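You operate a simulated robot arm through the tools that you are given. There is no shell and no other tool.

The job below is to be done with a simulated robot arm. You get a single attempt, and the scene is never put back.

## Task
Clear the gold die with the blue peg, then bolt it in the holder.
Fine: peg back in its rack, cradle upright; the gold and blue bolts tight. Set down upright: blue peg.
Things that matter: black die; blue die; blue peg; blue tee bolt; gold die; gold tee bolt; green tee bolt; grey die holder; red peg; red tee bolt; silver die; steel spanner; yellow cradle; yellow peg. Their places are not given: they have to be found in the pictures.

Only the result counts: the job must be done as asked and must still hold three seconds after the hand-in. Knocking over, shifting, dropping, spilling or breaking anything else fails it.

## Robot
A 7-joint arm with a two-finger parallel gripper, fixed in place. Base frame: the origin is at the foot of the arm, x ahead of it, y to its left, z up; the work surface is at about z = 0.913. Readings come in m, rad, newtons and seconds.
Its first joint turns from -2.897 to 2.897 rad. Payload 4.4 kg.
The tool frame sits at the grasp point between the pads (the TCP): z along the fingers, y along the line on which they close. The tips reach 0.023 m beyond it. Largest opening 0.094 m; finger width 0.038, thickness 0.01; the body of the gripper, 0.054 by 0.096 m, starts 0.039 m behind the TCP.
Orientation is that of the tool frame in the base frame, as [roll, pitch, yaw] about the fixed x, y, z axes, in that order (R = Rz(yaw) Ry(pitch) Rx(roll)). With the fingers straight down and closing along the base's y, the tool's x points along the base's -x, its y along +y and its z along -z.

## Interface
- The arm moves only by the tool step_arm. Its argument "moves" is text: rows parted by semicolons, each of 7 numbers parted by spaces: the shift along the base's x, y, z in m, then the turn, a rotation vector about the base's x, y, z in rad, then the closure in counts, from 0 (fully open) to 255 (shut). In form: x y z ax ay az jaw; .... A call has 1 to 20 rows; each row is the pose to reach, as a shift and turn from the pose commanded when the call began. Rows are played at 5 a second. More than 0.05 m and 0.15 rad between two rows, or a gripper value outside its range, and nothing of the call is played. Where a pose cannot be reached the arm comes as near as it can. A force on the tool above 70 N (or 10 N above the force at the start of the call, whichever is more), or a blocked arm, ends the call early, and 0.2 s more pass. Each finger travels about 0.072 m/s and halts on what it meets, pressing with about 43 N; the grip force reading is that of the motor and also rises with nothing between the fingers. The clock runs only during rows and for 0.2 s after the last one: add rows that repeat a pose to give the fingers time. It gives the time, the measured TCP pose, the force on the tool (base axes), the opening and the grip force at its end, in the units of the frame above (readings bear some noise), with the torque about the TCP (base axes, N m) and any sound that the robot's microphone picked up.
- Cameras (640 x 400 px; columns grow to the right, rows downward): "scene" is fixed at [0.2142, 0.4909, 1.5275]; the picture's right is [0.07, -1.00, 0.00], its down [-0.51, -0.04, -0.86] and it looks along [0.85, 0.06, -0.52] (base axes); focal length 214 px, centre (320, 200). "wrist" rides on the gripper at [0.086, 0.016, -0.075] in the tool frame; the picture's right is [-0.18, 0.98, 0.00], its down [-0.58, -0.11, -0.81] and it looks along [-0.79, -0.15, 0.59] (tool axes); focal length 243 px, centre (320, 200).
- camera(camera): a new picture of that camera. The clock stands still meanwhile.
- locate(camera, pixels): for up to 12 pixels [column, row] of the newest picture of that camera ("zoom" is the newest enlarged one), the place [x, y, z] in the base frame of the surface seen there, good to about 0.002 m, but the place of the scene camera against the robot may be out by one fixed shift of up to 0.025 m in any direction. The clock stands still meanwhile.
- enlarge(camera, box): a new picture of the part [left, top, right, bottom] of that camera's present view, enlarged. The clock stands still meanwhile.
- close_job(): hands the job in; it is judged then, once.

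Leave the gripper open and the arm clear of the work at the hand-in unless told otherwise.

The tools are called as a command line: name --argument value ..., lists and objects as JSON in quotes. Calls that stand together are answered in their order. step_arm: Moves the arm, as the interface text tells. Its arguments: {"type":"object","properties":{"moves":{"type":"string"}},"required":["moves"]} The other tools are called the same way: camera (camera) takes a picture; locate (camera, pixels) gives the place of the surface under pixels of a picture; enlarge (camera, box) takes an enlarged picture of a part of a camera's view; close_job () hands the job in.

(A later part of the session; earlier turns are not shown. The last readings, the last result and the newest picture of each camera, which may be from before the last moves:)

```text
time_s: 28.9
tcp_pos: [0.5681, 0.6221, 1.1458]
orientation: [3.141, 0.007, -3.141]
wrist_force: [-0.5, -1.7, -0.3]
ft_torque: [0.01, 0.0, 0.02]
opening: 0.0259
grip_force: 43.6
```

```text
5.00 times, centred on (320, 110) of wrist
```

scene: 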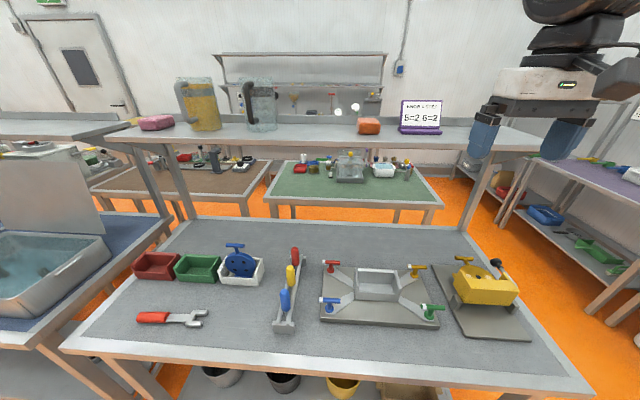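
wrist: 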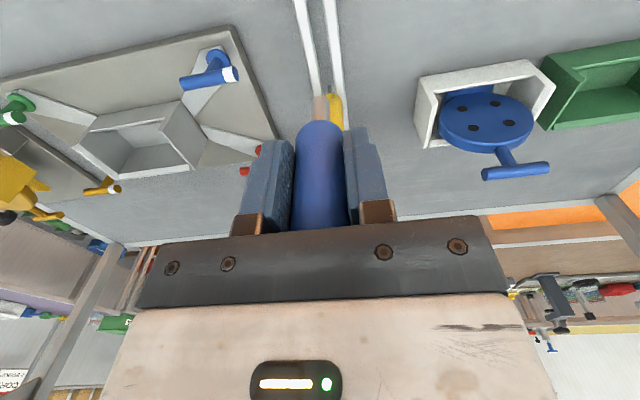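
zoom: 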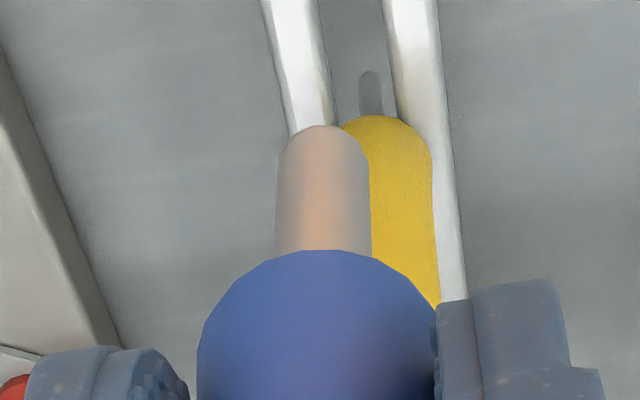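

The rails' midline is y≈0.622 and the peg axis reads y≈0.6235. I'll nudge it into line, level the small pitch error, and lower close to seating height.

step_arm --moves "-0.001 -0.002 -0.03 0 0.007 0 255;-0.001 -0.002 -0.07 0 0.007 0 255;-0.001 -0.002 -0.1 0 0.007 0 255;-0.001 -0.002 -0.125 0 0.007 0 255;-0.001 -0.002 -0.125 0 0.007 0 255"

camera --camera "wrist"

enlarge --camera "wrist" --box '[260, 40, 380, 120]'

locate --camera "zoom" --pixels '[[320, 240], [320, 260], [320, 280], [320, 300], [280, 150], [340, 150], [320, 370], [320, 390], [260, 100], [340, 100]]'

```text
time_s: 30.1
tcp_pos: [0.5682, 0.6176, 1.0224]
orientation: [3.139, 0.001, -3.142]
wrist_force: [-1.7, 6.7, 0.6]
ft_torque: [0.37, 0.07, -0.01]
opening: 0.0259
grip_force: 42.7
```

```text
taken
```

wrist: 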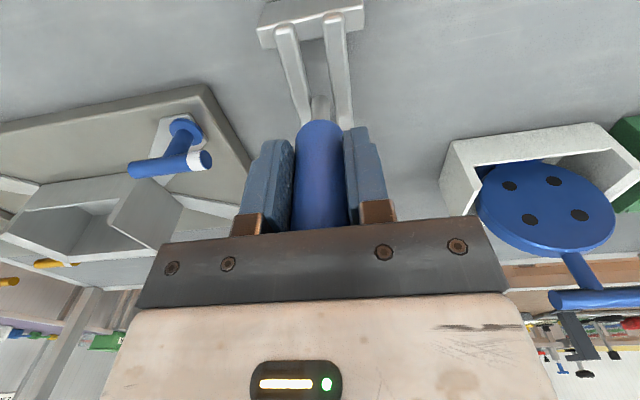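

```text
5.00 times, centred on (320, 80) of wrist
```

zoom: 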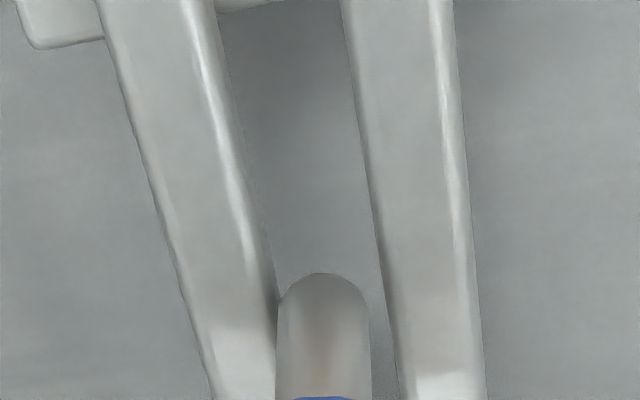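

```text
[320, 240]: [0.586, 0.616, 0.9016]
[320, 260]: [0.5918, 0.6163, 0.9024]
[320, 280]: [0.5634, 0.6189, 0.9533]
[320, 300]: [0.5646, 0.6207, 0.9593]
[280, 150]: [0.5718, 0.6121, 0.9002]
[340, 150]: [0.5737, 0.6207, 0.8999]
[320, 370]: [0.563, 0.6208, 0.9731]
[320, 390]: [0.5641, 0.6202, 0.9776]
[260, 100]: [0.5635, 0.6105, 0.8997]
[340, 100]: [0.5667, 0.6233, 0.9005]
```

The shaft lightly touches the −y rail (6.7 N). The gap centre is about 1.3 mm toward +y, so I'll lift slightly, shift and re-check.

step_arm --moves "0 0 0.01 0 0 0 255;0 0.0013 0.01 0 0 0 255;0 0.0013 0.002 0 0 0 255;0 0.0013 -0.006 0 0 0 255;0 0.0013 -0.006 0 0 0 255;0 0.0013 -0.006 0 0 0 255"

camera --camera "wrist"

enlarge --camera "wrist" --box '[260, 40, 380, 120]'

```text
time_s: 31.5
tcp_pos: [0.5671, 0.6205, 1.0158]
orientation: [3.139, 0.0, 3.141]
wrist_force: [-0.1, -1.2, -1.3]
ft_torque: [0.02, 0.03, -0.02]
opening: 0.0256
grip_force: 43.0
```

```text
taken
```

wrist: 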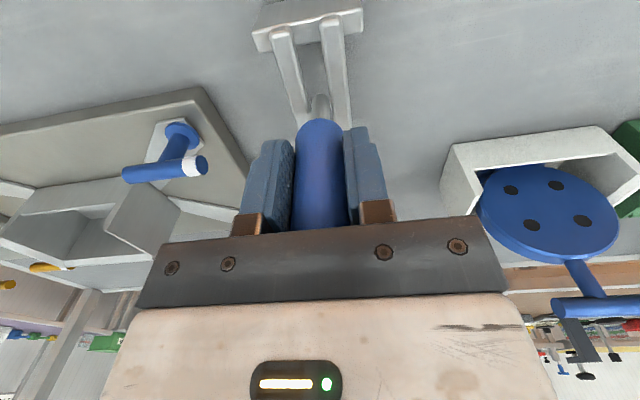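

```text
5.00 times, centred on (320, 80) of wrist
```

zoom: 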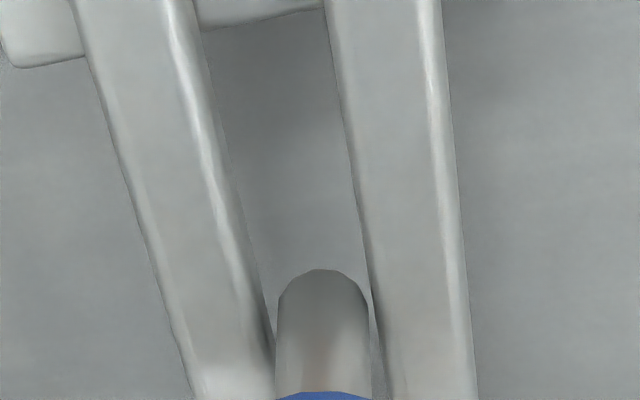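

The shaft is now centred between the rails with no side force. I'll lower further, with small steps near seating.

step_arm --moves "0 0 -0.008 0 0 0 255;0 0 -0.016 0 0 0 255;0 0 -0.022 0 0 0 255;0 0 -0.025 0 0 0 255;0 0 -0.025 0 0 0 255;0 0 -0.025 0 0 0 255"

camera --camera "wrist"

enlarge --camera "wrist" --box '[260, 40, 380, 120]'

locate --camera "zoom" --pixels '[[320, 390], [320, 370], [300, 330], [320, 340], [320, 350], [240, 340], [390, 340], [320, 320], [320, 310]]'

```text
time_s: 32.9
tcp_pos: [0.5676, 0.6205, 0.9915]
orientation: [3.14, -0.001, 3.141]
wrist_force: [0.0, -0.4, -0.6]
ft_torque: [0.01, -0.01, -0.01]
opening: 0.0257
grip_force: 43.1
```

```text
taken
```

wrist: 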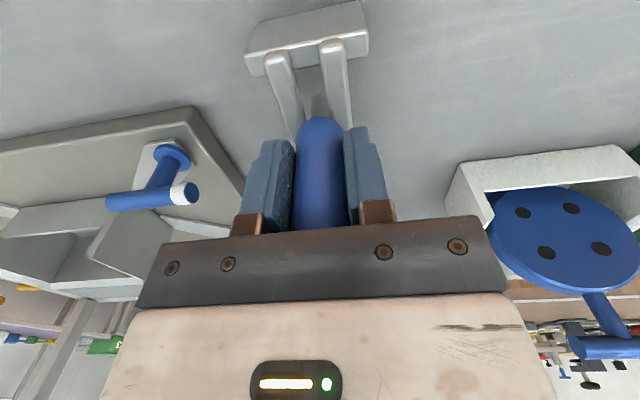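

```text
5.00 times, centred on (320, 80) of wrist
```

zoom: 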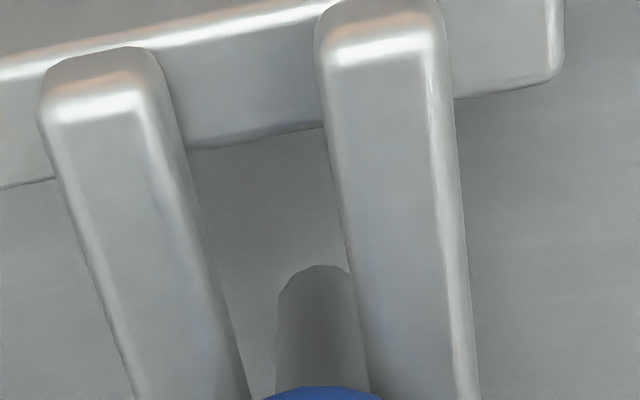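

```text
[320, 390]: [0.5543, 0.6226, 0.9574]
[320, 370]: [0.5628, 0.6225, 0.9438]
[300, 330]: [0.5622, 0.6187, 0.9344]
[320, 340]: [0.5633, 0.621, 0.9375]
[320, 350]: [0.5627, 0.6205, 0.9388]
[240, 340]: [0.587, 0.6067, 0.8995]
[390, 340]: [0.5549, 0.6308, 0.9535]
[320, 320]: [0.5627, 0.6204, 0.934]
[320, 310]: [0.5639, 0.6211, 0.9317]
```

The handle bottom is ~4–6 mm above the rails. I'll step down 1 mm at a time until it touches.

step_arm --moves "0 0 -0.002 0 0 0 255;0 0 -0.004 0 0 0 255;0 0 -0.005 0 0 0 255;0 0 -0.005 0 0 0 255"

```text
time_s: 33.9
tcp_pos: [0.5675, 0.6209, 0.9888]
orientation: [3.138, 0.0, 3.141]
wrist_force: [-4.8, -7.2, 22.6]
ft_torque: [-0.41, 0.03, -0.01]
opening: 0.0256
grip_force: 42.7
```

It's seated, with 22 N upward contact. I'll relieve slightly, then open.

step_arm --moves "0 0 0.001 0 0 0 255;0 0 0.0012 0 0 0 255;0 0 0.0012 0 0 0 170;0 0 0.0012 0 0 0 100;0 0 0.0012 0 0 0 0;0 0 0.0012 0 0 0 0;0 0 0.0012 0 0 0 0;0 0 0.0012 0 0 0 0"

camera --camera "wrist"

enlarge --camera "scene" --box '[265, 230, 325, 340]'

```text
time_s: 35.7
tcp_pos: [0.5668, 0.6214, 0.9883]
orientation: [3.141, 0.0, 3.141]
wrist_force: [-0.4, -0.3, 0.8]
ft_torque: [-0.01, 0.0, -0.02]
opening: 0.0939
grip_force: 0.1
```

```text
taken
```

wrist: 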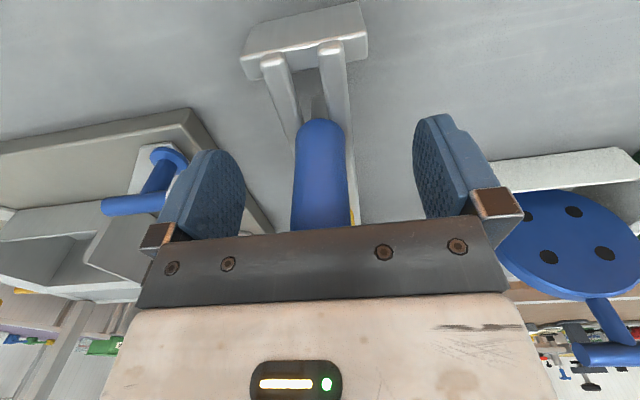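

```text
3.64 times, centred on (295, 285) of scene
```

zoom: 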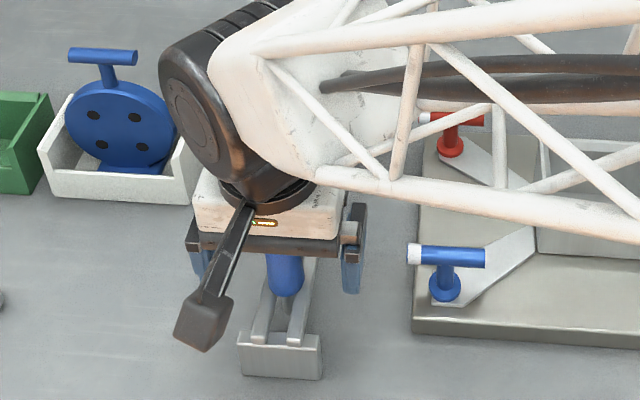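

The peg stands on its own. I'll rise straight up and check.

step_arm --moves "0 0 0.02 0 0 0 0;0 0 0.05 0 0 0 0;0 0 0.09 0 0 0 0;0 0 0.13 0 0 0 0;0 0 0.17 0 0 0 0;0 0 0.17 0 0 0 0"

camera --camera "wrist"

enlarge --camera "scene" --box '[265, 230, 325, 340]'

```text
time_s: 37.1
tcp_pos: [0.567, 0.6188, 1.1573]
orientation: [-3.14, 0.0, 3.142]
wrist_force: [-0.3, 0.5, 0.1]
ft_torque: [0.01, -0.02, 0.01]
opening: 0.0943
grip_force: 0.1
```

```text
taken
```

wrist: 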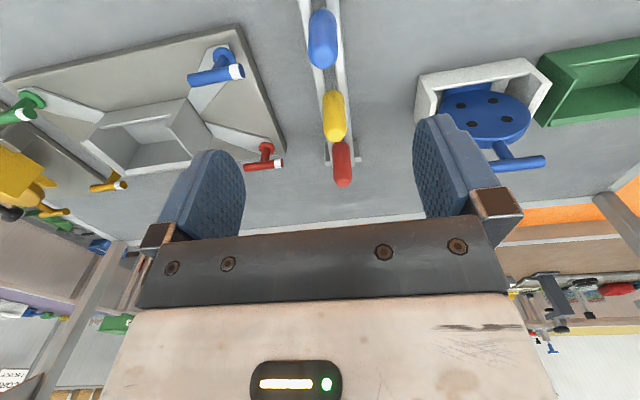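

```text
3.64 times, centred on (295, 285) of scene
```

zoom: 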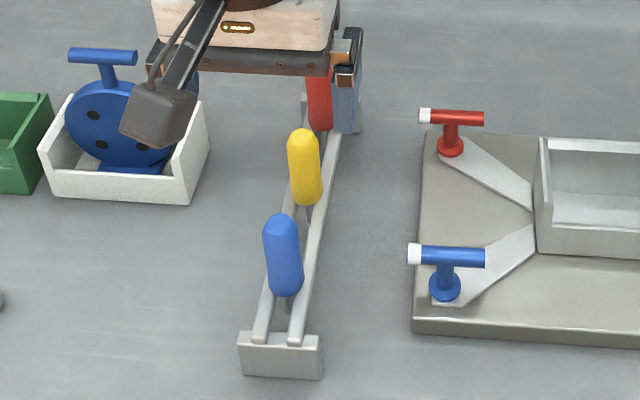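

The blue peg is back upright in its rack. Next is the cradle's lever. I'll swing round to the cradle's −y side, looking along +y, to see how it's hinged.

step_arm --moves "0.006 -0.043 0.005 0 0 0.08 0;0.012 -0.086 0.01 0 0 0.16 0;0.018 -0.129 0.015 0 0 0.24 0;0.024 -0.172 0.02 0 0 0.33 0;0.03 -0.215 0.02 0 0 0.41 0;0.036 -0.258 0.02 0 0 0.5 0;0.042 -0.301 0.02 0 0 0.58 0;0.048 -0.344 0.02 0 0 0.66 0;0.054 -0.387 0.02 0 0 0.74 0;0.06 -0.43 0.02 0 0 0.83 0;0.066 -0.473 0.02 0 0 0.91 0;0.072 -0.516 0.02 0 0 1.0 0;0.078 -0.559 0.02 0 0 1.08 0;0.084 -0.602 0.02 0 0 1.16 0;0.09 -0.645 0.02 0 0 1.25 0;0.096 -0.688 0.02 0 0 1.33 0;0.102 -0.731 0.02 0 0 1.41 0;0.108 -0.774 0.02 0 0 1.5 0;0.113 -0.81 0.01 0 0 1.57 0;0.113 -0.81 0.0 0 0 1.57 0"

camera --camera "wrist"

```text
time_s: 41.3
tcp_pos: [0.6812, -0.188, 1.1588]
orientation: [3.141, 0.001, -1.573]
wrist_force: [0.1, 0.7, -0.3]
ft_torque: [0.01, 0.0, 0.0]
opening: 0.0939
grip_force: 0.1
```

```text
taken
```

wrist: 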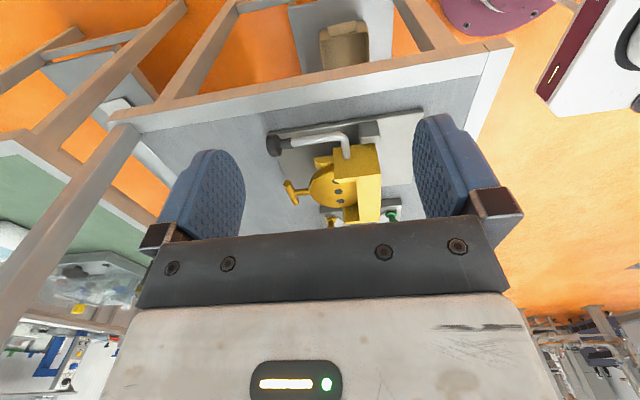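

enlarge --camera "wrist" --box '[250, 90, 430, 230]'

```text
2.86 times, centred on (340, 160) of wrist
```

zoom: 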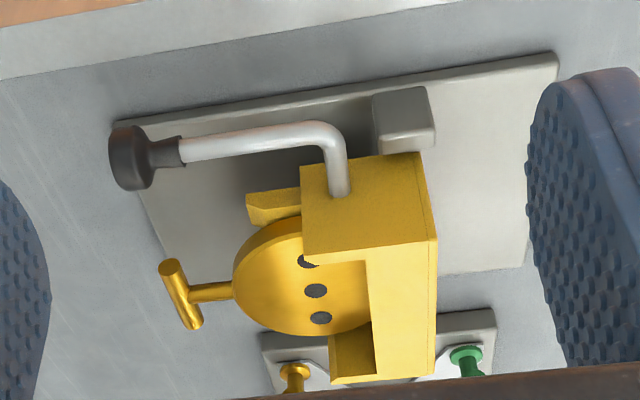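

locate --camera "zoom" --pixels '[[130, 150], [115, 160], [145, 180], [170, 152], [200, 148], [250, 140], [300, 130], [325, 135], [340, 165], [340, 190], [400, 105], [380, 145]]'

locate --camera "zoom" --pixels '[[430, 120], [405, 140], [305, 170], [415, 155], [305, 250], [435, 238], [270, 200], [250, 215], [120, 125], [525, 260], [150, 250], [420, 210]]'

```text
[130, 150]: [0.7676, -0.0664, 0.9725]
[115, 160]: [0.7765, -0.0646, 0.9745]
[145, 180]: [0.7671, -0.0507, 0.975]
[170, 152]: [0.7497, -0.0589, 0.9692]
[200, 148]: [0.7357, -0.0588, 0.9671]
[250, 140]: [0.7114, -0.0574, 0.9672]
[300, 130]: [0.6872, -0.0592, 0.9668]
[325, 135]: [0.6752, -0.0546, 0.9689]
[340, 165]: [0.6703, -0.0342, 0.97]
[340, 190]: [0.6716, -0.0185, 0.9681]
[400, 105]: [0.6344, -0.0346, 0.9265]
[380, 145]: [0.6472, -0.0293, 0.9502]
```

```text
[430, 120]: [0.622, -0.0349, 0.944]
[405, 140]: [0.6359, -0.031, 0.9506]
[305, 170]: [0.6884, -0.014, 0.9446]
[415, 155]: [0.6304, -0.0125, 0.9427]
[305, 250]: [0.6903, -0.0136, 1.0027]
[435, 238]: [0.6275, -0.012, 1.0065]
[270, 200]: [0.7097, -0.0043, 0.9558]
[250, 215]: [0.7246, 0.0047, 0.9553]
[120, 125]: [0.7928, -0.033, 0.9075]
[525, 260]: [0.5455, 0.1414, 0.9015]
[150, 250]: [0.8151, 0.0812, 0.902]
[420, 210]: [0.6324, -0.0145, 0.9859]
```

The lever rod runs along x at y≈−0.054, z≈0.963, with the knob near x=0.765. The cradle hinges at the posts, near x≈0.634, z≈0.943. I'll return to the straight-down yaw above the rod with the jaws half open.

step_arm --moves "0.004 0.0125 0 0 0 -0.143 60;0.008 0.025 0 0 0 -0.286 119;0.012 0.0375 0 0 0 -0.429 119;0.016 0.05 0 0 0 -0.572 119;0.02 0.0625 0 0 0 -0.715 119;0.024 0.075 0 0 0 -0.858 119;0.028 0.0875 0 0 0 -1.0 119;0.032 0.1 0 0 0 -1.143 119;0.036 0.1125 0 0 0 -1.286 119;0.04 0.125 0 0 0 -1.429 119;0.043 0.1374 -0.02 0 0 -1.57 119;0.043 0.1374 -0.06 0 0 -1.57 119;0.043 0.1374 -0.1 0 0 -1.57 119;0.043 0.1374 -0.1 0 0 -1.57 119"

camera --camera "wrist"

enlarge --camera "wrist" --box '[240, 40, 400, 150]'

```text
time_s: 44.3
tcp_pos: [0.7239, -0.0533, 1.057]
orientation: [-3.141, -0.001, 3.141]
wrist_force: [0.1, -0.7, 0.1]
ft_torque: [0.0, 0.0, 0.01]
opening: 0.0502
grip_force: 0.0
```

```text
taken
```

wrist: 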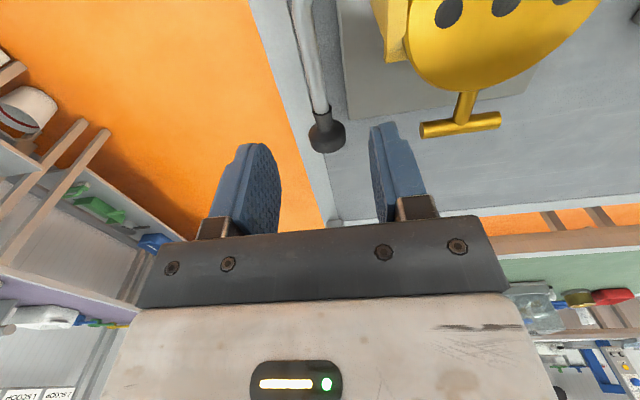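

```text
3.64 times, centred on (320, 95) of wrist
```

zoom: 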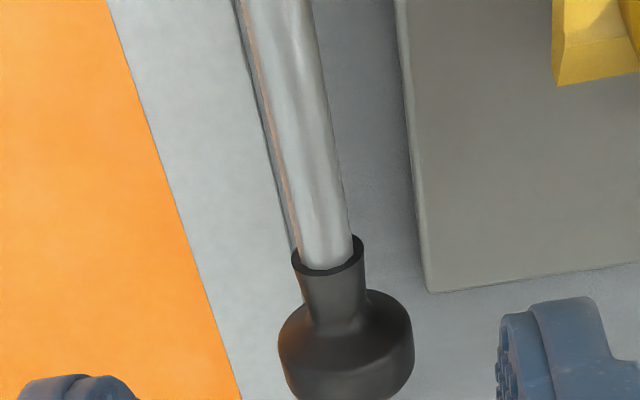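

locate --camera "zoom" --pixels '[[322, 260], [300, 200], [310, 100], [272, 100], [340, 200], [280, 20], [345, 320], [345, 380], [330, 270], [300, 265], [285, 350], [410, 350]]'

locate --camera "wrist" --pixels '[[425, 130], [460, 122], [498, 120], [460, 128], [463, 100], [470, 95], [400, 50], [300, 10], [320, 90]]'

```text
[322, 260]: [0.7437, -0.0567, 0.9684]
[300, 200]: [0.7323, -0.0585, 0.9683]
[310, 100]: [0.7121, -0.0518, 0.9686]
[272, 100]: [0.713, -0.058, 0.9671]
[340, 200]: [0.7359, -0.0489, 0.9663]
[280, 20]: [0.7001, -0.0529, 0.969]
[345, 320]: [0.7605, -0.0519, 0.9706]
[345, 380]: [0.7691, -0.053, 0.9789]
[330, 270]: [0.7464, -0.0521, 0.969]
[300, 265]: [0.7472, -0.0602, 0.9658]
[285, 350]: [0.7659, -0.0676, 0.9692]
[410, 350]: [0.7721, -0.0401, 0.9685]
```

```text
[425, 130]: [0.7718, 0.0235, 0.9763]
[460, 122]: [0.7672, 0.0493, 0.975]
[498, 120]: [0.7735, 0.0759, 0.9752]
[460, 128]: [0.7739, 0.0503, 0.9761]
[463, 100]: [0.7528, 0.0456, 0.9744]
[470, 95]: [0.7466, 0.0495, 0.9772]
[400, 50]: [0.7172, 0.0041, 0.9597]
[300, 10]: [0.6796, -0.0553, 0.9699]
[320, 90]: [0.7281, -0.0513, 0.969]
```

The rod's axis is at y≈−0.0535, z≈0.963. I'll lower onto it at x=0.725 and close the jaws.

step_arm --moves "0 -0.0005 -0.04 0 0 0 119;0 -0.0005 -0.075 0 0 0 119;0 -0.0005 -0.094 0 0 0 119;0 -0.0005 -0.094 0 0 0 119;0 -0.0005 -0.094 0 0 0 255;0 -0.0005 -0.094 0 0 0 255;0 -0.0005 -0.094 0 0 0 255;0 -0.0005 -0.094 0 0 0 255"

camera --camera "wrist"

```text
time_s: 46.1
tcp_pos: [0.7247, -0.0551, 0.9644]
orientation: [3.141, -0.001, 3.141]
wrist_force: [2.5, -52.4, -5.7]
ft_torque: [-0.01, -0.36, -0.97]
opening: 0.0118
grip_force: 44.6
```

```text
taken
```

wrist: 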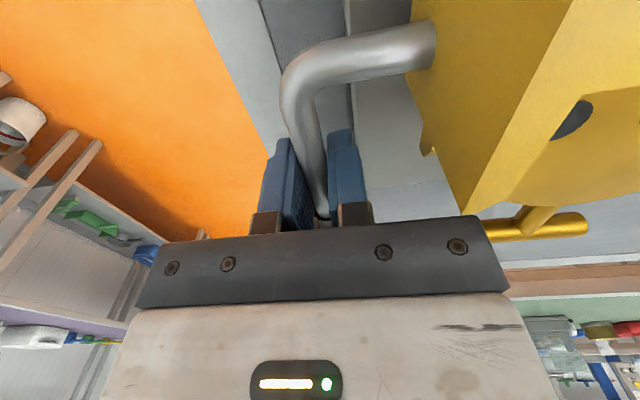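

The grip is slightly off-centre (−52 N in y). I'll shift 2 mm toward −y to relax it.

step_arm --moves "0 -0.001 0 0 0 0 255;0 -0.002 0 0 0 0 255;0 -0.002 0 0 0 0 255"

```text
time_s: 46.9
tcp_pos: [0.7242, -0.0548, 0.9626]
orientation: [3.141, -0.002, 3.14]
wrist_force: [-1.1, -25.6, -9.9]
ft_torque: [0.0, -0.92, -1.25]
opening: 0.0117
grip_force: 45.4
```

step_arm --moves "0 -0.001 0 0 0 0 255;0 -0.002 0 0 0 0 255;0 -0.002 0 0 0 0 255"

```text
time_s: 47.7
tcp_pos: [0.7247, -0.0552, 0.9633]
orientation: [3.141, 0.001, -3.141]
wrist_force: [-16.2, 39.4, -6.3]
ft_torque: [0.01, 0.03, -1.25]
opening: 0.0117
grip_force: 44.7
```

step_arm --moves "0 0.0011 0 0 0 0 255;0 0.0011 0 0 0 0 255;0 0.0011 0 0 0 0 255"

enlarge --camera "scene" --box '[430, 220, 550, 330]'

```text
time_s: 48.5
tcp_pos: [0.7236, -0.0549, 0.9634]
orientation: [3.141, -0.002, 3.141]
wrist_force: [-16.3, 27.3, -4.5]
ft_torque: [0.03, 0.48, -1.21]
opening: 0.0113
grip_force: 44.9
```

```text
3.64 times, centred on (490, 275) of scene
```

zoom: 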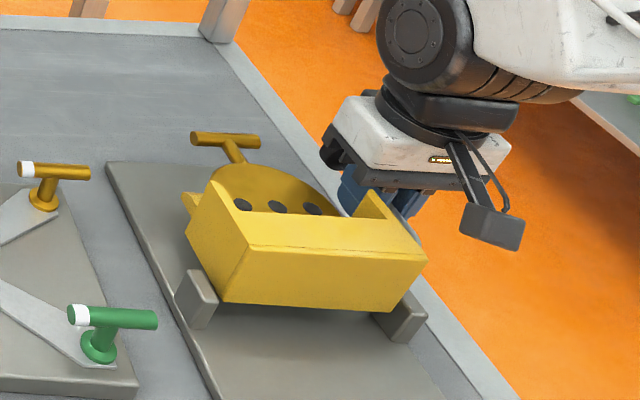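

Residual side force is moderate. I'll start lifting the lever along its arc, turning the tool with it, up to 0.3 rad.

step_arm --moves "-0.0011 0 0.0045 0 -0.05 0 255;-0.0024 0 0.0089 0 -0.1 0 255;-0.004 0 0.0133 0 -0.15 0 255;-0.0058 0 0.0175 0 -0.2 0 255;-0.0078 0 0.0217 0 -0.25 0 255;-0.0099 0 0.0257 0 -0.3 0 255;-0.0099 0 0.0257 0 -0.3 0 255"

enlarge --camera "scene" --box '[430, 220, 550, 330]'

```text
time_s: 50.1
tcp_pos: [0.7137, -0.0548, 0.9889]
orientation: [3.141, 0.299, 3.141]
wrist_force: [-20.5, 56.9, -27.7]
ft_torque: [0.27, -0.69, -0.94]
opening: 0.0117
grip_force: 44.9
```

```text
3.64 times, centred on (490, 275) of scene
```

zoom: 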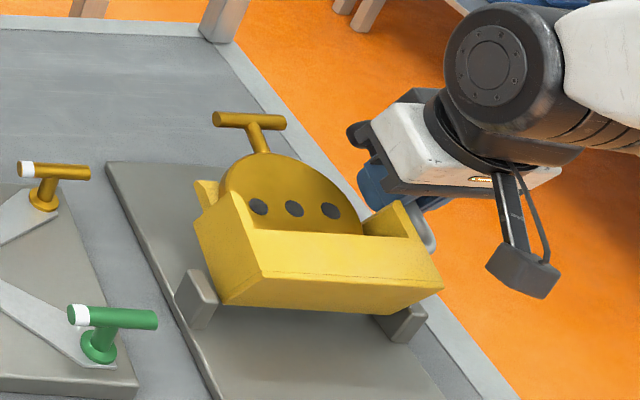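

It is tipping nicely. I'll ease y by +1.5 mm and continue to 0.6 rad.

step_arm --moves "0 0.0015 0 0 0 0 255;-0.0025 0.0015 0.0039 0 -0.05 0 255;-0.005 0.0015 0.0078 0 -0.1 0 255;-0.0078 0.0015 0.0114 0 -0.15 0 255;-0.0107 0.0015 0.015 0 -0.2 0 255;-0.0138 0.0015 0.0184 0 -0.25 0 255;-0.0171 0.0015 0.0216 0 -0.3 0 255;-0.0171 0.0015 0.0216 0 -0.3 0 255"

enlarge --camera "scene" --box '[430, 220, 550, 330]'

```text
time_s: 51.9
tcp_pos: [0.6966, -0.0544, 1.0113]
orientation: [3.14, 0.601, 3.141]
wrist_force: [-13.4, -13.3, -26.5]
ft_torque: [0.56, -0.37, -0.89]
opening: 0.0117
grip_force: 44.9
```

```text
3.64 times, centred on (490, 275) of scene
```

zoom: 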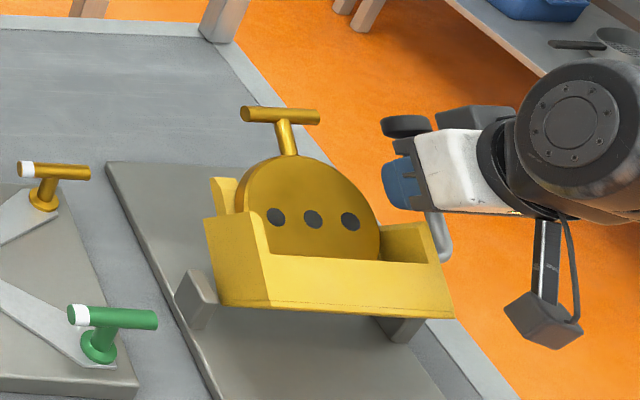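

The lever is at 0.6 rad and forces are low. I'll continue to 1.0 rad.

step_arm --moves "-0.0035 0 0.0031 0 -0.05 0 255;-0.0071 0 0.006 0 -0.1 0 255;-0.0108 0 0.0087 0 -0.15 0 255;-0.0146 0 0.0112 0 -0.2 0 255;-0.0186 0 0.0135 0 -0.25 0 255;-0.0227 0 0.0156 0 -0.3 0 255;-0.0269 0 0.0175 0 -0.35 0 255;-0.0312 0 0.0192 0 -0.4 0 255;-0.0312 0 0.0192 0 -0.4 0 255"

enlarge --camera "scene" --box '[430, 210, 550, 320]'

```text
time_s: 53.5
tcp_pos: [0.6708, -0.0557, 1.028]
orientation: [-3.141, 0.944, 3.139]
wrist_force: [-10.8, -23.9, 2.3]
ft_torque: [0.74, 0.94, -0.54]
opening: 0.0118
grip_force: 45.0
stopped in row 8: the force on the tool passed its limit at 72 N (the readings are from after the stop); the commanded pose is now the measured one
```

```text
3.64 times, centred on (490, 265) of scene
```

zoom: 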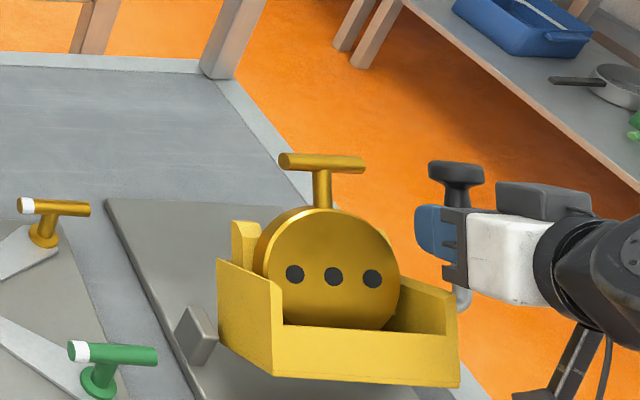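

It stopped on force at 0.94 rad. I'll check what happened in the wrist view.

camera --camera "wrist"

enlarge --camera "scene" --box '[460, 240, 540, 310]'

locate --camera "zoom" --pixels '[[245, 270], [330, 255], [260, 60], [290, 120], [230, 180], [270, 345], [420, 345], [280, 300], [400, 310], [385, 65], [180, 225], [100, 310]]'

```text
taken
```

wrist: 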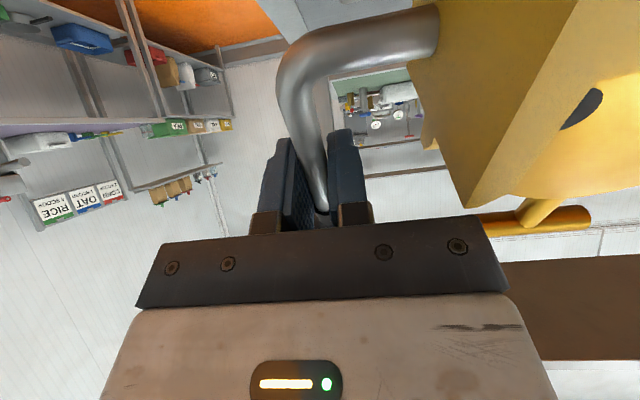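

```text
5.71 times, centred on (500, 275) of scene
```

zoom: 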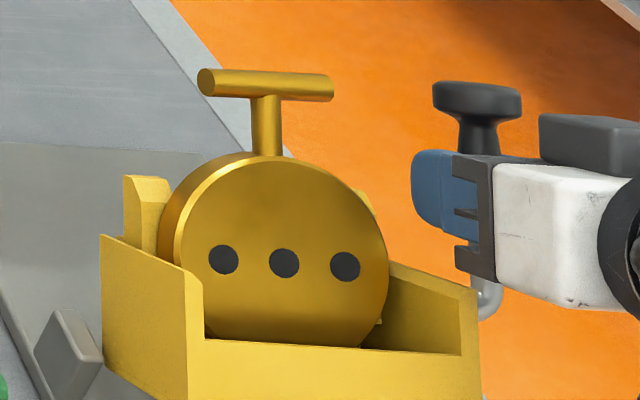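

```text
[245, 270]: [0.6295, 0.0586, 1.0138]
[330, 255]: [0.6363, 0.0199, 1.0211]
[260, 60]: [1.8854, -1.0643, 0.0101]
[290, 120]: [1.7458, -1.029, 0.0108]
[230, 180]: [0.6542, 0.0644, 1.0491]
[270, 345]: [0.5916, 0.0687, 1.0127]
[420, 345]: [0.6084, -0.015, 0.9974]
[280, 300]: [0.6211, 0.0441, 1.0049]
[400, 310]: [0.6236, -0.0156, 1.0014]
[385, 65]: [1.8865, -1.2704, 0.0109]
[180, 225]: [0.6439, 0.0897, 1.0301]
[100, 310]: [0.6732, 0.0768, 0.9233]
```

The lever itself works, but the gripper body appears to touch the cradle's side wall corner near (470, 207). I'll turn the tool back 0.3 rad relative to the lever to gain clearance.

step_arm --moves "0 0 0 0 0.05 0 255;0 0 0 0 0.1 0 255;0 0 0 0 0.15 0 255;0 0 0 0 0.2 0 255;0 0 0 0 0.25 0 255;0 0 0 0 0.3 0 255;0 0 0 0 0.3 0 255"

camera --camera "wrist"

enlarge --camera "scene" --box '[430, 210, 550, 320]'

```text
time_s: 55.1
tcp_pos: [0.6712, -0.0549, 1.0295]
orientation: [-3.14, 0.643, -3.141]
wrist_force: [13.5, -44.1, 4.7]
ft_torque: [0.54, -0.93, -0.89]
opening: 0.0119
grip_force: 44.9
```

```text
taken
```

wrist: 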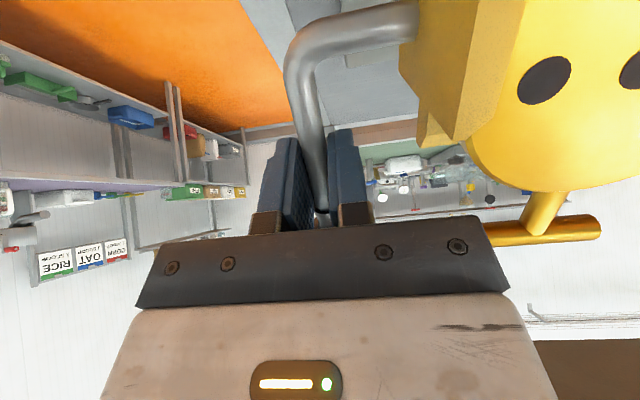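

```text
3.64 times, centred on (490, 265) of scene
```

zoom: 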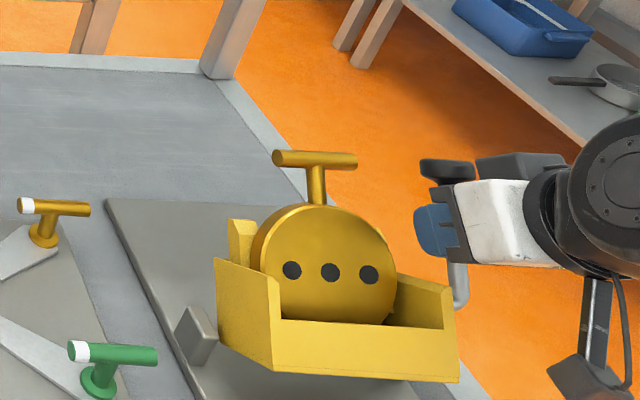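

There's clearance now. I'll continue the arc to 1.3 rad, trimming y slightly.

step_arm --moves "0 -0.001 0 0 0 0 255;-0.0048 -0.001 0.0019 0 -0.05 0 255;-0.0092 -0.001 0.0034 0 -0.1 0 255;-0.0136 -0.001 0.0047 0 -0.15 0 255;-0.0181 -0.001 0.0057 0 -0.2 0 255;-0.0226 -0.001 0.0065 0 -0.25 0 255;-0.0272 -0.001 0.0071 0 -0.3 0 255;-0.0318 -0.001 0.0075 0 -0.35 0 255;-0.0318 -0.001 0.0075 0 -0.35 0 255"

enlarge --camera "scene" --box '[430, 210, 550, 320]'

```text
time_s: 57.1
tcp_pos: [0.6389, -0.0548, 1.0359]
orientation: [-3.141, 0.992, -3.141]
wrist_force: [-11.0, 23.2, 10.5]
ft_torque: [0.98, 0.88, -0.15]
opening: 0.012
grip_force: 44.6
```

```text
3.64 times, centred on (490, 265) of scene
```

zoom: 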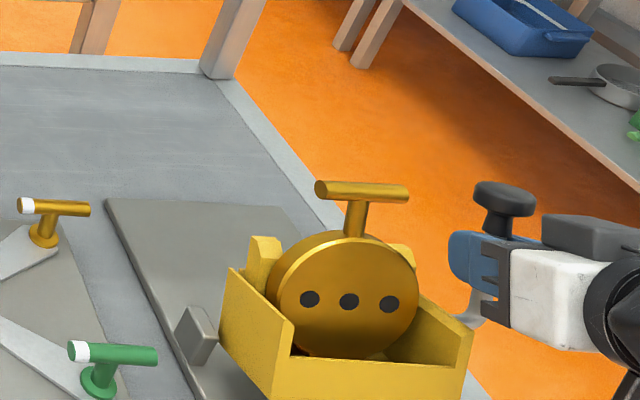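

It moves freely. I'll finish the arc to vertical, 1.57 rad.

step_arm --moves "-0.0046 0 0.0001 0 -0.05 0 255;-0.0092 0 0 0 -0.1 0 255;-0.0138 0 -0.0004 0 -0.15 0 255;-0.0184 0 -0.0009 0 -0.2 0 255;-0.0216 0 -0.0014 0 -0.235 0 255;-0.0248 0 -0.0021 0 -0.27 0 255;-0.0248 0 -0.0021 0 -0.27 0 255"

enlarge --camera "scene" --box '[430, 210, 550, 320]'

locate --camera "zoom" --pixels '[[320, 250], [330, 310], [370, 250], [370, 310], [280, 340], [430, 340]]'

```text
time_s: 58.5
tcp_pos: [0.6175, -0.0557, 1.0338]
orientation: [3.132, 1.215, -3.141]
wrist_force: [-4.8, -22.2, -0.7]
ft_torque: [0.89, -0.05, -0.3]
opening: 0.0119
grip_force: 45.2
out of reach, approached as far as the arm can: row 4, 5, 6
stopped in row 6: the force on the tool passed its limit at 83 N (the readings are from after the stop); the commanded pose is now the measured one
```

```text
3.64 times, centred on (490, 265) of scene
```

zoom: 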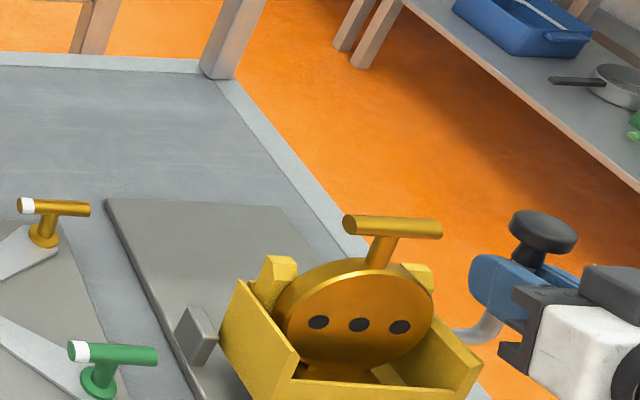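

```text
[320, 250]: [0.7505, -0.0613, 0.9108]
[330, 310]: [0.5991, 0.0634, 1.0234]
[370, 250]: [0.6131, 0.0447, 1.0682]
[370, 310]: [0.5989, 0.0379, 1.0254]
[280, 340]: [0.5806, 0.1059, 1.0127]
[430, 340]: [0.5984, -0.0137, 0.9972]
```

enlarge --camera "scene" --box '[465, 255, 535, 320]'

locate --camera "zoom" --pixels '[[250, 200], [250, 250], [250, 300], [250, 340], [220, 150], [330, 200], [330, 240], [330, 300], [200, 260], [300, 250], [120, 260], [150, 360]]'

```text
6.15 times, centred on (500, 288) of scene
```

zoom: 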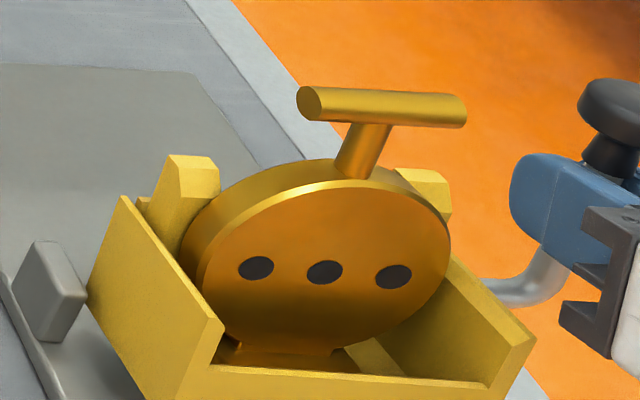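

```text
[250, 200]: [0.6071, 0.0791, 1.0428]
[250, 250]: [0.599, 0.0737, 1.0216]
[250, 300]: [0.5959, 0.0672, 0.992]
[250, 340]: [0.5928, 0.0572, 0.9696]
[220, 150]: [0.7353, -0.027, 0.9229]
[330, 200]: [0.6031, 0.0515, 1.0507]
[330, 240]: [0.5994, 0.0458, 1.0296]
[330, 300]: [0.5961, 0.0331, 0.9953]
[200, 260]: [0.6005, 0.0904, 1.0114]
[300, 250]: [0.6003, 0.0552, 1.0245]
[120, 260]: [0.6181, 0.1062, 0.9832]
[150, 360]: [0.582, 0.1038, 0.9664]
```

The die face still leans about 6°, so the cradle is nearly upright. I'll open the jaws a little and see where it settles.

step_arm --moves "0 0 0 0 0 0 230;0 0 0 0 0 0 200;0 0 0 0 0 0 165;0 0 0 0 0 0 165;0 0 0 0 0 0 165"

enlarge --camera "scene" --box '[465, 255, 535, 320]'

locate --camera "zoom" --pixels '[[250, 200], [250, 250], [250, 300], [250, 340], [220, 150], [330, 200], [330, 240], [330, 300], [200, 260], [300, 250], [120, 260], [150, 360]]'

camera --camera "wrist"

```text
time_s: 59.7
tcp_pos: [0.6161, -0.0528, 1.034]
orientation: [3.135, 1.217, -3.136]
wrist_force: [-0.8, 0.3, -1.1]
ft_torque: [-0.01, -0.02, -0.05]
opening: 0.0332
grip_force: 0.1
```

```text
6.15 times, centred on (500, 288) of scene
```

zoom: 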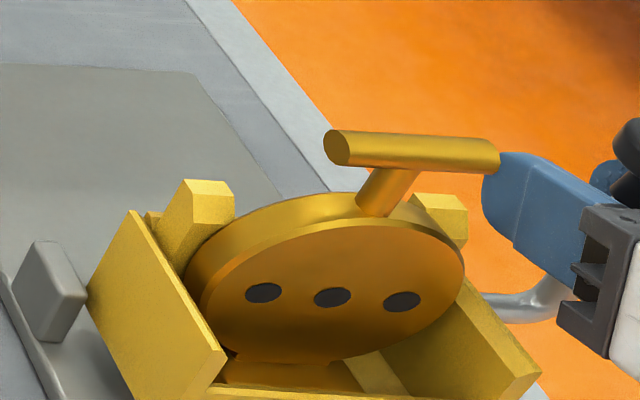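

```text
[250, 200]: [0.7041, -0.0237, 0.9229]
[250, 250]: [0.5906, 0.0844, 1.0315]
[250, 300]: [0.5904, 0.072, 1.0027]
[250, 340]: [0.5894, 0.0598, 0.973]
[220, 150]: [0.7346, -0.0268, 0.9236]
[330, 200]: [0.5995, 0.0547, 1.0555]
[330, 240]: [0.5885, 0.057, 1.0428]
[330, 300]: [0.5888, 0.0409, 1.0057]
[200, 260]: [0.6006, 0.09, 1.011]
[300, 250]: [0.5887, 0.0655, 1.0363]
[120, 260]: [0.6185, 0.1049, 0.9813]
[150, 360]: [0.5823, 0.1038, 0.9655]
```

```text
taken
```

wrist: 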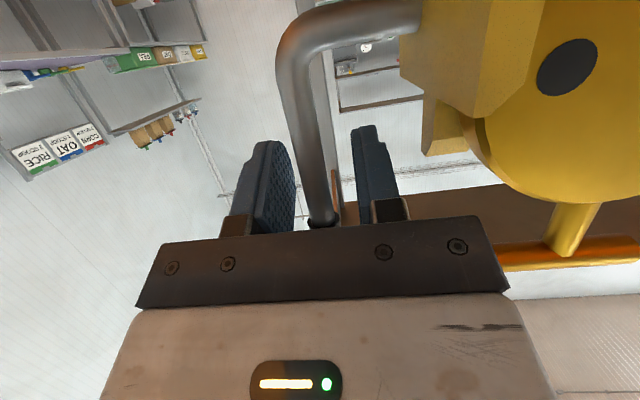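

The die face is now vertical at x≈0.589 and the cradle has settled upright. I'll back out along the tool axis, then rise and straighten the hand.

step_arm --moves "-0.028 0 0.0104 0 0 0 165;-0.056 0 0.021 0 0 0 165;-0.084 0 0.031 0 0 0 165;-0.1 0 0.06 0 0.1 0 165;-0.11 0 0.1 0 0.2 0 165;-0.11 0 0.14 0 0.33 0 165;-0.11 0 0.16 0 0.46 0 165;-0.11 0 0.16 0 0.6 0 120;-0.11 0 0.16 0 0.74 0 60;-0.11 0 0.16 0 0.88 0 0;-0.11 0 0.16 0 1.02 0 0;-0.11 0 0.16 0 1.16 0 0;-0.11 0 0.16 0 1.217 0 0;-0.11 0 0.16 0 1.217 0 0"

enlarge --camera "scene" --box '[420, 220, 550, 330]'

```text
time_s: 62.7
tcp_pos: [0.5067, -0.0534, 1.1938]
orientation: [3.13, -0.003, -3.139]
wrist_force: [-0.1, 0.2, 0.2]
ft_torque: [-0.01, 0.01, -0.01]
opening: 0.094
grip_force: 0.0
```

```text
3.64 times, centred on (485, 275) of scene
```

zoom: 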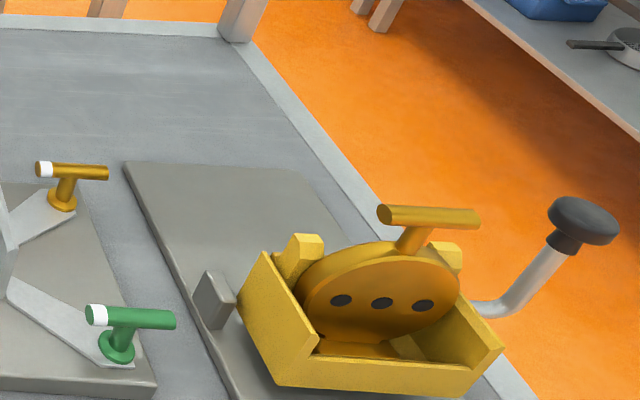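

The cradle is upright with all three holes clear. Next I'll inspect the holder from above before picking the die.

camera --camera "wrist"

step_arm --moves "0.01 0.045 0.01 0 0 0 0;0.02 0.09 0.02 0 0 0 0;0.03 0.135 0.03 0 0 0 0;0.04 0.18 0.03 0 0 0 0;0.05 0.225 0.03 0 0 0 0;0.06 0.27 0.03 0 0 0 0;0.07 0.315 0.03 0 0 0 0;0.08 0.36 0.03 0 0 0 0;0.08 0.40 0.03 0 0 0 0;0.08 0.40 0.03 0 0 0 0"

camera --camera "wrist"

enlarge --camera "wrist" --box '[180, 0, 460, 160]'

```text
taken
```

wrist: 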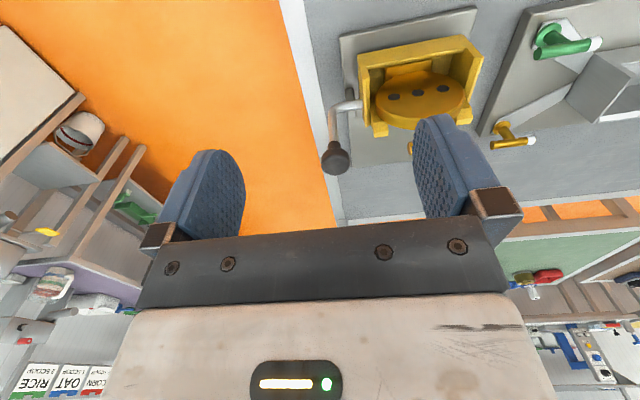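

```text
time_s: 64.9
tcp_pos: [0.5865, 0.3486, 1.2237]
orientation: [3.128, 0.0, 3.141]
wrist_force: [0.2, 0.0, -0.1]
ft_torque: [-0.02, 0.03, 0.01]
opening: 0.0939
grip_force: 0.2
```

```text
taken
```

wrist: 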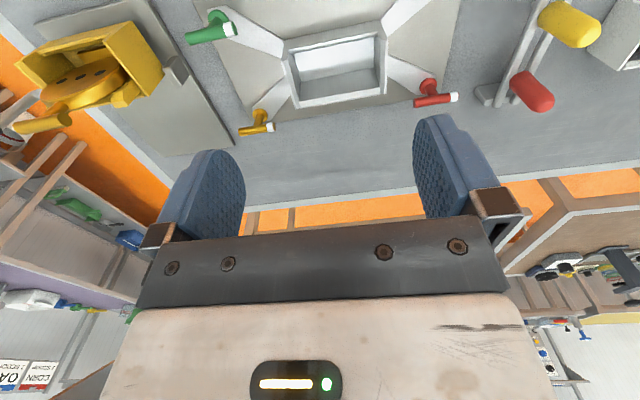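

```text
2.29 times, centred on (320, 80) of wrist
```

zoom: 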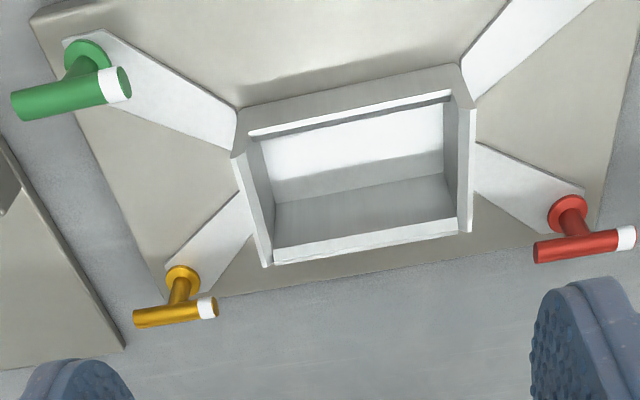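

locate --camera "zoom" --pixels '[[350, 115], [350, 104], [350, 250], [250, 200], [465, 150], [360, 145], [360, 170], [360, 200], [360, 225], [240, 120], [460, 80], [270, 265]]'

locate --camera "zoom" --pixels '[[15, 103], [120, 82], [85, 52], [135, 318], [208, 307], [182, 275], [540, 250], [625, 238], [568, 205], [470, 230], [262, 150], [448, 110]]'

locate --camera "wrist" --pixels '[[70, 120], [20, 125], [50, 85], [75, 75], [110, 70], [100, 25], [30, 55]]'

```text
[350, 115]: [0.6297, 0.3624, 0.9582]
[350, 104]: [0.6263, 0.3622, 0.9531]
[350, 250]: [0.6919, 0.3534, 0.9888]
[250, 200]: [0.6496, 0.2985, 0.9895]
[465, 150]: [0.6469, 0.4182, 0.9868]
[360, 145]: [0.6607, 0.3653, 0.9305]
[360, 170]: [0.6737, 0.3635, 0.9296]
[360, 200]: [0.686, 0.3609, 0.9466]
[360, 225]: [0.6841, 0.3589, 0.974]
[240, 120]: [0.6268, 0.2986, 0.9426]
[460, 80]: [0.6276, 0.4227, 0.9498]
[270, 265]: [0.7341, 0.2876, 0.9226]
```

```text
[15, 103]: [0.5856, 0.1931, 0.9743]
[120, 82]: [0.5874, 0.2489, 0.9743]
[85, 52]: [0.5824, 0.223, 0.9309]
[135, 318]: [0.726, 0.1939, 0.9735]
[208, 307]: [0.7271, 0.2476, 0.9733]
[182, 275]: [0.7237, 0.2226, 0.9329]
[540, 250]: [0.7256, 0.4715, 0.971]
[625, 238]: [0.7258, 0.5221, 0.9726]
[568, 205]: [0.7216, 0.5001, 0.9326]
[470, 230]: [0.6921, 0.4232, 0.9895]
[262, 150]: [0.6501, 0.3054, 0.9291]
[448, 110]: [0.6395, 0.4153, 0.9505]
```

```text
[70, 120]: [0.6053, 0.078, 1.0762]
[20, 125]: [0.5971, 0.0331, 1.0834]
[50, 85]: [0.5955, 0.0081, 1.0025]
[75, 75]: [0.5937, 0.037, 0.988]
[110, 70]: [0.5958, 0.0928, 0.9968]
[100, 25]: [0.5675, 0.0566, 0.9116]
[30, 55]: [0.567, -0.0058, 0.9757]
```

The holder's inside is about x 0.633–0.686, y 0.304–0.417, floor z≈0.93. Next I'll correct the small roll drift, then go back above the die with the hand turned 90°, so the jaws close along x on the T-bar.

step_arm --moves "0 -0.02 0 -0.012 0 0 0;0 -0.06 0 -0.012 0 0 0;0 -0.1 0 -0.012 0 0 0;0 -0.1 0 -0.012 0 0 0"

step_arm --moves "0 -0.018 0 0 0 -0.14 0;0 -0.036 0 0 0 -0.28 0;0 -0.054 0 0 0 -0.42 0;0 -0.072 0 0 0 -0.56 0;0 -0.09 0 0 0 -0.7 0;0 -0.108 0 0 0 -0.84 0;0 -0.126 0 0 0 -0.98 0;0 -0.144 0 0 0 -1.12 0;0 -0.162 0 0 0 -1.26 0;0 -0.18 0 0 0 -1.4 0;0 -0.2 0 0 0 -1.54 0;0 -0.2 0 0 0 -1.57 0;0 -0.2 0 0 0 -1.57 0"

camera --camera "wrist"

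```text
time_s: 65.9
tcp_pos: [0.5847, 0.2466, 1.2239]
orientation: [3.14, -0.002, -3.141]
wrist_force: [0.1, 0.5, 0.2]
ft_torque: [0.01, -0.02, -0.06]
opening: 0.0939
grip_force: 0.1
```

```text
time_s: 68.7
tcp_pos: [0.5878, 0.0442, 1.2238]
orientation: [3.141, -0.002, 1.571]
wrist_force: [0.0, 0.3, -0.8]
ft_torque: [-0.01, 0.02, 0.01]
opening: 0.0941
grip_force: 0.0
```

```text
taken
```

wrist: 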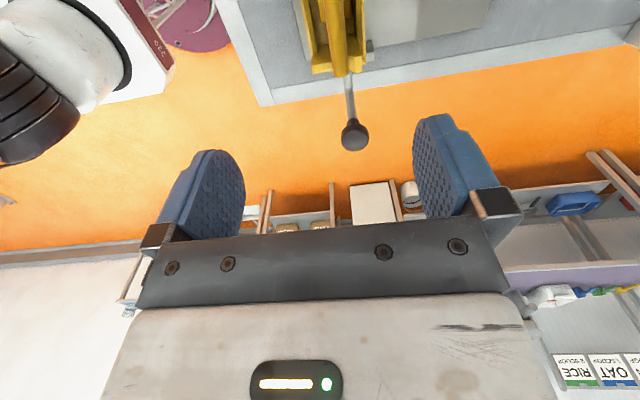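

enlarge --camera "wrist" --box '[280, 0, 400, 90]'

locate --camera "zoom" --pixels '[[325, 100], [325, 200], [325, 300], [300, 100], [352, 100], [330, 330], [250, 200], [410, 200], [380, 240], [240, 340], [405, 330], [330, 350]]'

```text
4.44 times, centred on (340, 45) of wrist
```

zoom: 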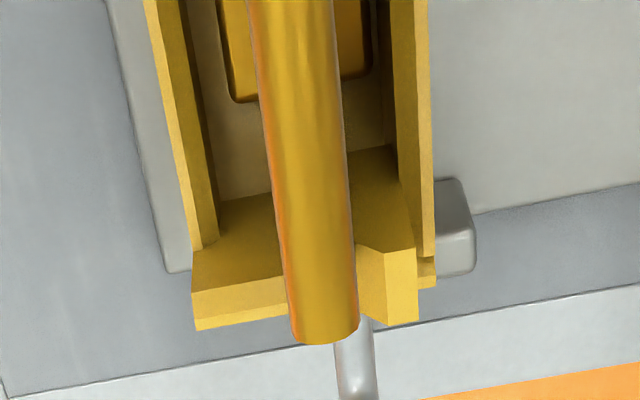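

```text
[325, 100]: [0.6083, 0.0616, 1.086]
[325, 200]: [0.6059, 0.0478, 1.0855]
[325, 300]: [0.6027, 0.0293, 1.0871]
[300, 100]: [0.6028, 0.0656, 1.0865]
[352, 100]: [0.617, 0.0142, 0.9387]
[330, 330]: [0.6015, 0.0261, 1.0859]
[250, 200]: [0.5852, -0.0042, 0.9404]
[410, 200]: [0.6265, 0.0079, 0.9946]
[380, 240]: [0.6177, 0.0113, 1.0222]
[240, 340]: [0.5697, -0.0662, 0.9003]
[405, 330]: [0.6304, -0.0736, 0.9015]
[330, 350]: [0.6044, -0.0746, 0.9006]
```

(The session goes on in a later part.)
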